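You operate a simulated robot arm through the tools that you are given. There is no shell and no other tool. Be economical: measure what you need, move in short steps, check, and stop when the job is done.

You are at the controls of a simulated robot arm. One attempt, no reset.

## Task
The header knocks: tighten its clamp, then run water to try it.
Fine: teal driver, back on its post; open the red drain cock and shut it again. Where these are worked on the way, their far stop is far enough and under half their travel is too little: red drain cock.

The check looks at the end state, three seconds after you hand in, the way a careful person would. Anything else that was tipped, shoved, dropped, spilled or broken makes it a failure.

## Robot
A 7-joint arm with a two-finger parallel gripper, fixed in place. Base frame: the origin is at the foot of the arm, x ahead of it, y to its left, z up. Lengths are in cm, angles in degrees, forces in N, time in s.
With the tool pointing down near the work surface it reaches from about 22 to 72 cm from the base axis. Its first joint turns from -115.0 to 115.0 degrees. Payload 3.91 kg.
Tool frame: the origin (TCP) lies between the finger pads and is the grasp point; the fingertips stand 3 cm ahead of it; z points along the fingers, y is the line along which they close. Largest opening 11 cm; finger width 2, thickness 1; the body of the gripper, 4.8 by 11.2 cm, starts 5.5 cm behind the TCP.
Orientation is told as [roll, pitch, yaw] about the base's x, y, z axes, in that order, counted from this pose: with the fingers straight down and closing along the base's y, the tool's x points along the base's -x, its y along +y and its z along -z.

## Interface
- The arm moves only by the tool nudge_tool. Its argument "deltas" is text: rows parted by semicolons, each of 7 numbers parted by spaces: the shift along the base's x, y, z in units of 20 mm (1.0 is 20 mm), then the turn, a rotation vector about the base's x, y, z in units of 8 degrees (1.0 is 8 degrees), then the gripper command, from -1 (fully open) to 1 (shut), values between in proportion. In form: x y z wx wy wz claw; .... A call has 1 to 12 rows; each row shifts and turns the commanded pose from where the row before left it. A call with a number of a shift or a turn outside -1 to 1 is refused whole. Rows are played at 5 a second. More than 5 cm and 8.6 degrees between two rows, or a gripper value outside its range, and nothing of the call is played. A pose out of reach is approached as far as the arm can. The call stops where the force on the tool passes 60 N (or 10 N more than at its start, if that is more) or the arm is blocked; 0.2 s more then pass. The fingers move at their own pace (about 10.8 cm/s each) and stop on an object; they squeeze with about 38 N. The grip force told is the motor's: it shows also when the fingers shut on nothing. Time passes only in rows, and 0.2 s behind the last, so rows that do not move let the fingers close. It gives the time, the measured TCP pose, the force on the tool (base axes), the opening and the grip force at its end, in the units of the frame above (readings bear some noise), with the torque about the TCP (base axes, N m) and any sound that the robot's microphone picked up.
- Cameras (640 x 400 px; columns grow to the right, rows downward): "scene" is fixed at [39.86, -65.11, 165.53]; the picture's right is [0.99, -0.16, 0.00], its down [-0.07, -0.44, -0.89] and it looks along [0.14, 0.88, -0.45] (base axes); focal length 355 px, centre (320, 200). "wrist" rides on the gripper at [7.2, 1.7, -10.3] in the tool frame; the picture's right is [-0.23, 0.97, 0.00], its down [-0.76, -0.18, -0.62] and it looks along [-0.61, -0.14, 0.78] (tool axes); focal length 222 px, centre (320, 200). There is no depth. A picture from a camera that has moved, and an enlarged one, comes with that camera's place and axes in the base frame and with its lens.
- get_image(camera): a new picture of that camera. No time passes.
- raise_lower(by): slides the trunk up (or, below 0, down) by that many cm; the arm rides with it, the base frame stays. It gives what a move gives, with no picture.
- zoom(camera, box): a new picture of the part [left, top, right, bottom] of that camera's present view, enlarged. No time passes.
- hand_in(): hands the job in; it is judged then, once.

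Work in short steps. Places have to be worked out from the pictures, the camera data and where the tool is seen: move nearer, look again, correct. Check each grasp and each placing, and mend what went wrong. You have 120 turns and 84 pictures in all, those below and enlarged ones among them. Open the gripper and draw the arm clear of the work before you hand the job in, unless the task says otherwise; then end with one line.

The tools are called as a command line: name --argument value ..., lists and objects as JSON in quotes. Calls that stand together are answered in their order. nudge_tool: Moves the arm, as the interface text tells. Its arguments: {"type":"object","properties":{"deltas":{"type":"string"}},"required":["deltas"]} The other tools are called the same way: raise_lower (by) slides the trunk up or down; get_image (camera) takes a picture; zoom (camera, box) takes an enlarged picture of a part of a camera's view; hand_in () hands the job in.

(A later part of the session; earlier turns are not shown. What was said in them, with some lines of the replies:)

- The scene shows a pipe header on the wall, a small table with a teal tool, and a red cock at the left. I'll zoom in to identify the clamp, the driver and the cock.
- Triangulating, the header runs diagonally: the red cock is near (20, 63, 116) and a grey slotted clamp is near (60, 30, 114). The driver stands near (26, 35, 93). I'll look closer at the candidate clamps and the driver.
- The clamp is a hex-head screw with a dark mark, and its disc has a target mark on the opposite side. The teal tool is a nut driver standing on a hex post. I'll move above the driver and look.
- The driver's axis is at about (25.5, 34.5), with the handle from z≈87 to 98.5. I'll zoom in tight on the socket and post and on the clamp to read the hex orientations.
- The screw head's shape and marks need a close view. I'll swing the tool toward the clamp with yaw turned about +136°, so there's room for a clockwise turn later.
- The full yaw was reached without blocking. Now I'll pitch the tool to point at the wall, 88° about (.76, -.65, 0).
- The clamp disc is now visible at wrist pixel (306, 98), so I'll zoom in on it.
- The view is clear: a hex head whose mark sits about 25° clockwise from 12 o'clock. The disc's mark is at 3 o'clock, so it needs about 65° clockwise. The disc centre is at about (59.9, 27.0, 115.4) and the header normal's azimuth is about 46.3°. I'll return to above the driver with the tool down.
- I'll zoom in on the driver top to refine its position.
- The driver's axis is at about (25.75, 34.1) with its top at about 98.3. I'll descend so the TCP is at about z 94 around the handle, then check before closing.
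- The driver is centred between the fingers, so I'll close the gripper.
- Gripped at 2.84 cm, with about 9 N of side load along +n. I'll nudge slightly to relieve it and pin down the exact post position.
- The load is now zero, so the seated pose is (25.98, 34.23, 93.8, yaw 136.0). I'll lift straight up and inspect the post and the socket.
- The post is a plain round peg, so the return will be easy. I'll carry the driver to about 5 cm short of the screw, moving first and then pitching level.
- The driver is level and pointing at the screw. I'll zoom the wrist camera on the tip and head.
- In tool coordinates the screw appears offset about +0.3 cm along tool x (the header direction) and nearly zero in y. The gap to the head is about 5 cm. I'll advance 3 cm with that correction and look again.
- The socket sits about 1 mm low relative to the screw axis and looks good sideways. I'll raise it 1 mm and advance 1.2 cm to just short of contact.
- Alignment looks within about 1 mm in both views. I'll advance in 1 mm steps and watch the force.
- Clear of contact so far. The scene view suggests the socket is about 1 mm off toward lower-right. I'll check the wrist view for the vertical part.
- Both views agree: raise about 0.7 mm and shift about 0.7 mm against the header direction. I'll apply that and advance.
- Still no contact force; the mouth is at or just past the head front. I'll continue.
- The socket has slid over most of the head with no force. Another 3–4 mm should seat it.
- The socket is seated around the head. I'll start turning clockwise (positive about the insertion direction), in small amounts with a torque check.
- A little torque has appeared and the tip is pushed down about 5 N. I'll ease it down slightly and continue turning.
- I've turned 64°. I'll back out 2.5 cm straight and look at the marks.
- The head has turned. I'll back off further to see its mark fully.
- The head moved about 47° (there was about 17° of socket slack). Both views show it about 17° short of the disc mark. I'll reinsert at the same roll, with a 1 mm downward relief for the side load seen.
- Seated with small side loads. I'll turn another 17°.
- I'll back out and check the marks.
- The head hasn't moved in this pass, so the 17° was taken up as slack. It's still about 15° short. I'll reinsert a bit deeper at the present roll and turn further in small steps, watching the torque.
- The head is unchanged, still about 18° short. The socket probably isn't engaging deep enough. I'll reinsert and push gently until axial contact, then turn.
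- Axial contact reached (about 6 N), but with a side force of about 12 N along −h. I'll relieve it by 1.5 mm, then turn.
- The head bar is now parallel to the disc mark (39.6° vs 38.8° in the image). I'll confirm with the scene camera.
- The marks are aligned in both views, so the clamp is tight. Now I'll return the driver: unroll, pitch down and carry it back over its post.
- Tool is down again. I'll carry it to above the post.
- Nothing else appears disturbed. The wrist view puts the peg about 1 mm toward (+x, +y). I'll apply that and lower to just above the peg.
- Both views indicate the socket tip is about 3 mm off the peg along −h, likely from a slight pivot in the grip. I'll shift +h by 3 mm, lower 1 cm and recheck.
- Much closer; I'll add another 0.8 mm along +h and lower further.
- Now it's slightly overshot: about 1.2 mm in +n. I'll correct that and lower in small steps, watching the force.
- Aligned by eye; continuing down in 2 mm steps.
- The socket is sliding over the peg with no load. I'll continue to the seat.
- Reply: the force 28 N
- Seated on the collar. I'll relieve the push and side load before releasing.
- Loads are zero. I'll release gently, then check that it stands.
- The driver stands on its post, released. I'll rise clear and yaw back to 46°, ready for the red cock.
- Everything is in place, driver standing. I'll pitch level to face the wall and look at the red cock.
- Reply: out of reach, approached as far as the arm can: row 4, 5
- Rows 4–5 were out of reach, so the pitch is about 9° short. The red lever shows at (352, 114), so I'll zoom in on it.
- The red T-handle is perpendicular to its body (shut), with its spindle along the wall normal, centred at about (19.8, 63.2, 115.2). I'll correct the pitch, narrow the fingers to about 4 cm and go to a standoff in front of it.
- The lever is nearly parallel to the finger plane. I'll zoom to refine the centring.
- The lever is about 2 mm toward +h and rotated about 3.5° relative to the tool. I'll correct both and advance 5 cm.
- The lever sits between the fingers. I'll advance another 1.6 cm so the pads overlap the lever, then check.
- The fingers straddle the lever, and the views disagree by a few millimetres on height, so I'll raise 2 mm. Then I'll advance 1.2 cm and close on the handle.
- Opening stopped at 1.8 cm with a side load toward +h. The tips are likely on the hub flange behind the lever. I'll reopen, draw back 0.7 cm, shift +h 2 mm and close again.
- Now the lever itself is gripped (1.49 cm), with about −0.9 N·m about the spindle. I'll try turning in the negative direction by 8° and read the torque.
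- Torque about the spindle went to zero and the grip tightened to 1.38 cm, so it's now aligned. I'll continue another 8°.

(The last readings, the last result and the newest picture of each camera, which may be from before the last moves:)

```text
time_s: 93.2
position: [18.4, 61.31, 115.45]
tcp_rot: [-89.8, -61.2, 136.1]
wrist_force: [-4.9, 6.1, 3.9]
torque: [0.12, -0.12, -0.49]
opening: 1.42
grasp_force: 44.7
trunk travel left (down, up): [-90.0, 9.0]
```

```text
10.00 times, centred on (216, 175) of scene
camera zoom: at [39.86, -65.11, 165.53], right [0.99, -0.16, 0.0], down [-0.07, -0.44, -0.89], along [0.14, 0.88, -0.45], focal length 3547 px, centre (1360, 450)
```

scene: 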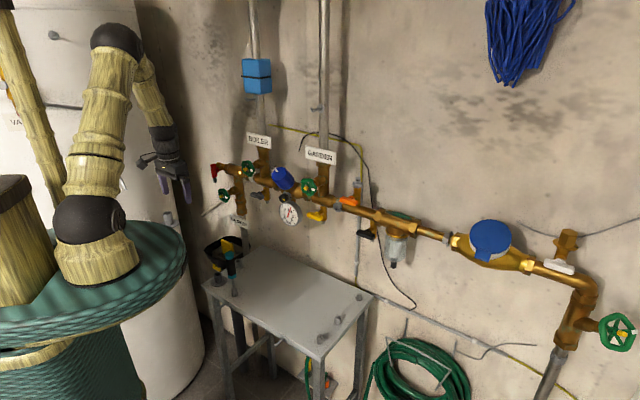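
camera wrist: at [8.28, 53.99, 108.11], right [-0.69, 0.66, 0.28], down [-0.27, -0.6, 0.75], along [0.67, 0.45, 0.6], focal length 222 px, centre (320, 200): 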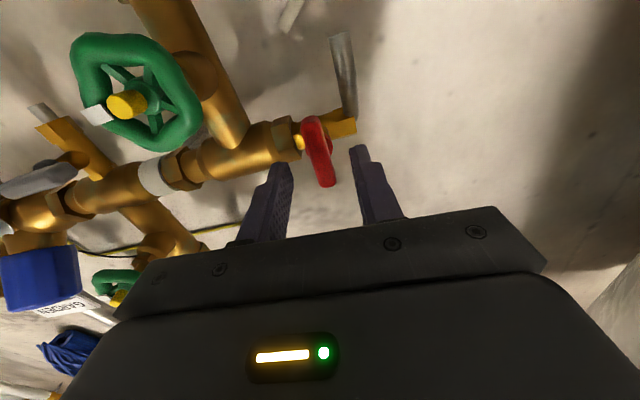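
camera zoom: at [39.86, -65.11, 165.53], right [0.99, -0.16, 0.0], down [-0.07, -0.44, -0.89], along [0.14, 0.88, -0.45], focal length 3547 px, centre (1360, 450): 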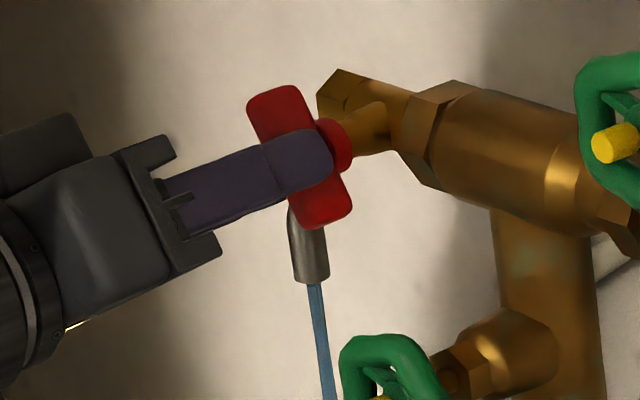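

Water is running, so this is the opening direction. I'll continue to about 85° in steps.

nudge_tool --deltas "-0.04 0.04 0 -0.691 -0.723 0 1;0 0 0 -0.691 -0.723 0 1;0 0 0 -0.691 -0.723 0 1;0 0 0 -0.691 -0.723 0 1;0 0 0 0 0 0 1"

nudge_tool --deltas "0 0 0 -0.691 -0.723 0 1;0 0 0 -0.691 -0.723 0 1;0 0 0 -0.345 -0.36 0 1;0 0 0 0 0 0 1"

zoom --camera "scene" --box '[190, 150, 270, 290]'

```text
time_s: 94.4
position: [18.52, 61.46, 115.45]
tcp_rot: [-89.9, -29.0, 136.1]
wrist_force: [-2.5, -2.0, 3.3]
torque: [0.12, -0.15, -0.86]
opening: 1.38
grasp_force: 44.8
trunk travel left (down, up): [-90.0, 9.0]
```

```text
time_s: 95.4
position: [18.49, 61.32, 115.4]
tcp_rot: [-89.9, -9.1, 136.1]
wrist_force: [0.9, -5.7, 1.9]
torque: [0.09, -0.12, -1.06]
opening: 1.38
grasp_force: 44.9
trunk travel left (down, up): [-90.0, 9.0]
```

```text
2.86 times, centred on (230, 220) of scene
camera zoom: at [39.86, -65.11, 165.53], right [0.99, -0.16, 0.0], down [-0.07, -0.44, -0.89], along [0.14, 0.88, -0.45], focal length 1013 px, centre (577, 143)
```

zoom: 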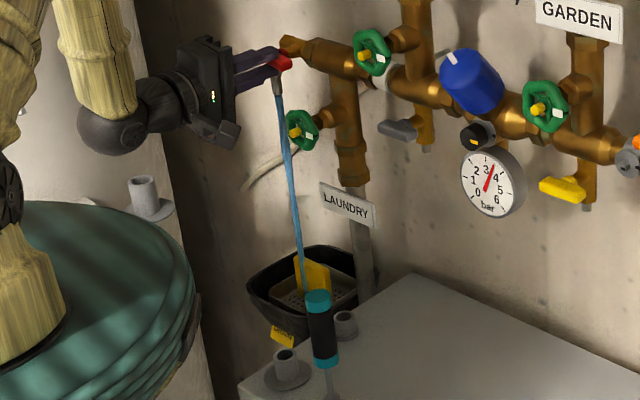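

The stream lands in the drain tundish and the cock is well past half open (about 76–80°). Now I'll turn it back to shut.

nudge_tool --deltas "0 0 0 0.691 0.723 0 1;0 0 0 0.691 0.723 0 1;0 0 0 0.691 0.723 0 1;0 0 0 0.691 0.723 0 1;0.04 -0.04 0 0.691 0.723 0 1;0 0 0 0.691 0.723 0 1;0 0 0 0.691 0.723 0 1;0 0 0 0.691 0.723 0 1;0 0 0 0 0 0 1"

nudge_tool --deltas "0 0 0 0.691 0.723 0 1;0 0 0 0.345 0.36 0 1;0 0 0 0 0 0 1"

```text
time_s: 97.4
position: [18.43, 61.4, 115.45]
tcp_rot: [-89.3, -73.3, 135.7]
wrist_force: [-2.2, 1.6, -4.6]
torque: [0.55, -0.53, -0.25]
opening: 1.4
grasp_force: 44.8
trunk travel left (down, up): [-90.0, 9.0]
```

```text
time_s: 98.2
position: [18.3, 61.58, 115.33]
tcp_rot: [-87.5, -85.2, 134.0]
wrist_force: [-4.5, 1.5, -7.5]
torque: [0.32, -0.31, -0.34]
opening: 1.37
grasp_force: 44.7
trunk travel left (down, up): [-90.0, 9.0]
```

nudge_tool --deltas "0 0 0 0.345 0.36 0 1;0 0 0 0 0 0 1"

zoom --camera "scene" --box '[200, 155, 232, 195]'

```text
time_s: 98.8
position: [18.38, 61.45, 115.26]
tcp_rot: [-76.5, -89.2, 122.9]
wrist_force: [-8.1, -0.4, -10.2]
torque: [0.36, -0.35, -0.38]
opening: 1.41
grasp_force: 45.3
trunk travel left (down, up): [-90.0, 9.0]
```

```text
10.00 times, centred on (216, 175) of scene
camera zoom: at [39.86, -65.11, 165.53], right [0.99, -0.16, 0.0], down [-0.07, -0.44, -0.89], along [0.14, 0.88, -0.45], focal length 3547 px, centre (1360, 450)
```

zoom: 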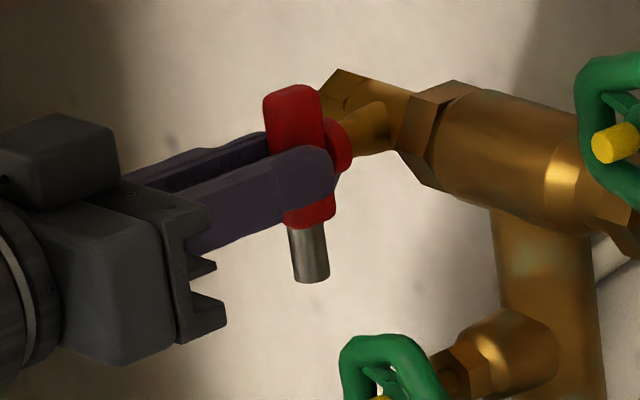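

No more water, and the lever is back at its original angle. I'll nudge a few degrees further to seat it on the stop.

nudge_tool --deltas "0 0 0 0.345 0.36 0 1;0 0 0 0 0 0 1"

nudge_tool --deltas "0 0 0 0.26 0.27 0 1;0 0 0 0 0 0 1"

```text
time_s: 99.4
position: [18.48, 61.45, 115.43]
tcp_rot: [87.9, -86.8, -41.4]
wrist_force: [-8.6, 1.4, -7.2]
torque: [-0.78, -0.68, -0.46]
opening: 1.46
grasp_force: 44.5
trunk travel left (down, up): [-90.0, 9.0]
```

```text
time_s: 100.0
position: [18.32, 61.39, 115.43]
tcp_rot: [89.5, -83.8, -43.0]
wrist_force: [-8.4, -2.4, -5.7]
torque: [-0.64, -0.86, -0.45]
opening: 1.56
grasp_force: 44.8
trunk travel left (down, up): [-90.0, 9.0]
```

The torque (about −1 N·m) shows the stop: the cock is fully shut. I'll open the fingers and withdraw straight back.

nudge_tool --deltas "0 0 0 0 0 0 0.6;0 0 0 0 0 0 0.27;0 0 0 0 0 0 0.27;-0.2 -0.21 0 0 0 0 0.27;-0.345 -0.36 0 0 0 0 0.27;-0.345 -0.36 0 0 0 0 0.27;-0.6 -0.63 0 0 0 0 0.27;-0.6 -0.63 0 0 0 0 0.27;-0.6 -0.63 0 0 0 0 0.27;-0.6 -0.63 0 0 0 0 0.27"

zoom --camera "scene" --box '[190, 140, 310, 290]'

zoom --camera "wrist" --box '[280, 70, 360, 150]'

```text
time_s: 102.2
position: [11.87, 54.44, 115.42]
tcp_rot: [89.6, -83.7, -43.3]
wrist_force: [-0.1, -0.2, -0.1]
torque: [0.01, -0.01, -0.02]
opening: 4.0
grasp_force: 0.0
trunk travel left (down, up): [-90.0, 9.0]
```

```text
2.67 times, centred on (250, 215) of scene
camera zoom: at [39.86, -65.11, 165.53], right [0.99, -0.16, 0.0], down [-0.07, -0.44, -0.89], along [0.14, 0.88, -0.45], focal length 946 px, centre (507, 160)
```

zoom: 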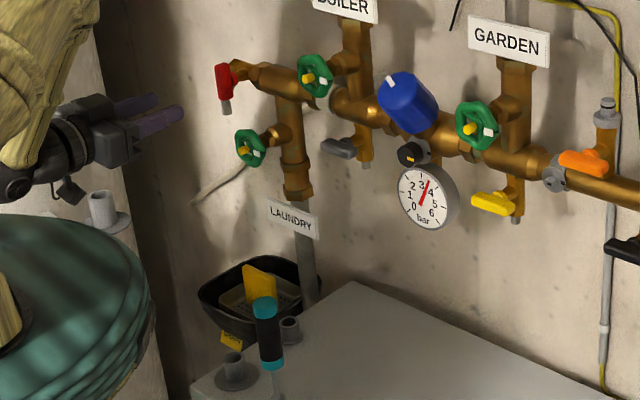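

```text
5.00 times, centred on (320, 110) of wrist
camera zoom: at [2.95, 48.64, 108.37], right [-0.68, 0.65, 0.33], down [-0.24, -0.63, 0.74], along [0.69, 0.42, 0.59], focal length 1111 px, centre (320, 650)
```

zoom: 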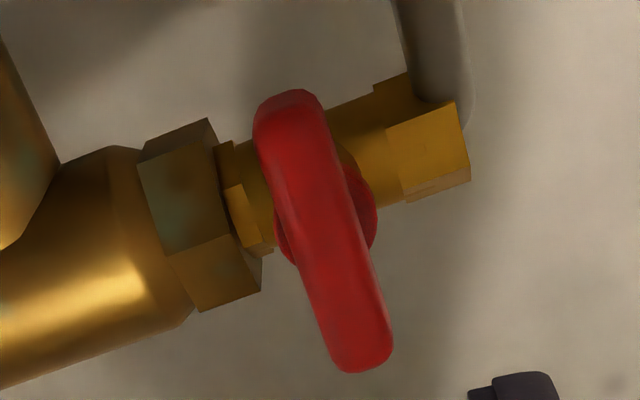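

The cock is shut, the water has stopped and the driver stands on its post. I'll draw back further with the gripper open and take a final look.

nudge_tool --deltas "-0.5 -0.5 0.1 0 0 0 -1;-0.5 -0.5 0.1 0 0 0 -1;-0.5 -0.5 0.1 0 0 0 -1;-0.5 -0.5 0.1 0 0 0 -1;0 0 0 0 0 0 -1"

zoom --camera "scene" --box '[190, 140, 370, 320]'

```text
time_s: 103.4
position: [7.88, 50.41, 116.34]
tcp_rot: [88.7, -83.9, -42.3]
wrist_force: [0.2, 0.1, -0.2]
torque: [0.0, 0.0, 0.0]
opening: 11.01
grasp_force: 0.0
trunk travel left (down, up): [-90.0, 9.0]
```

```text
2.22 times, centred on (280, 230) of scene
camera zoom: at [39.86, -65.11, 165.53], right [0.99, -0.16, 0.0], down [-0.07, -0.44, -0.89], along [0.14, 0.88, -0.45], focal length 788 px, centre (409, 133)
```

zoom: 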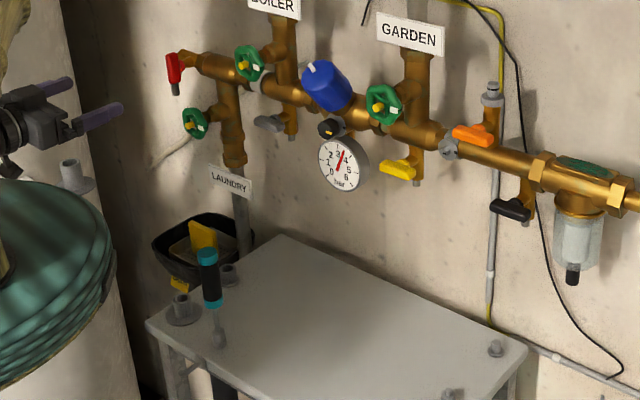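

All is in order: clamp marks aligned, driver on its post, cock shut, gripper open and the arm clear. Handing in.

hand_in

```text
The job is handed in.
```

The clamp is tightened to its mark, the teal driver is back on its post, and the red drain cock was opened about 80°, ran water into the drain and is shut again; the job is handed in.
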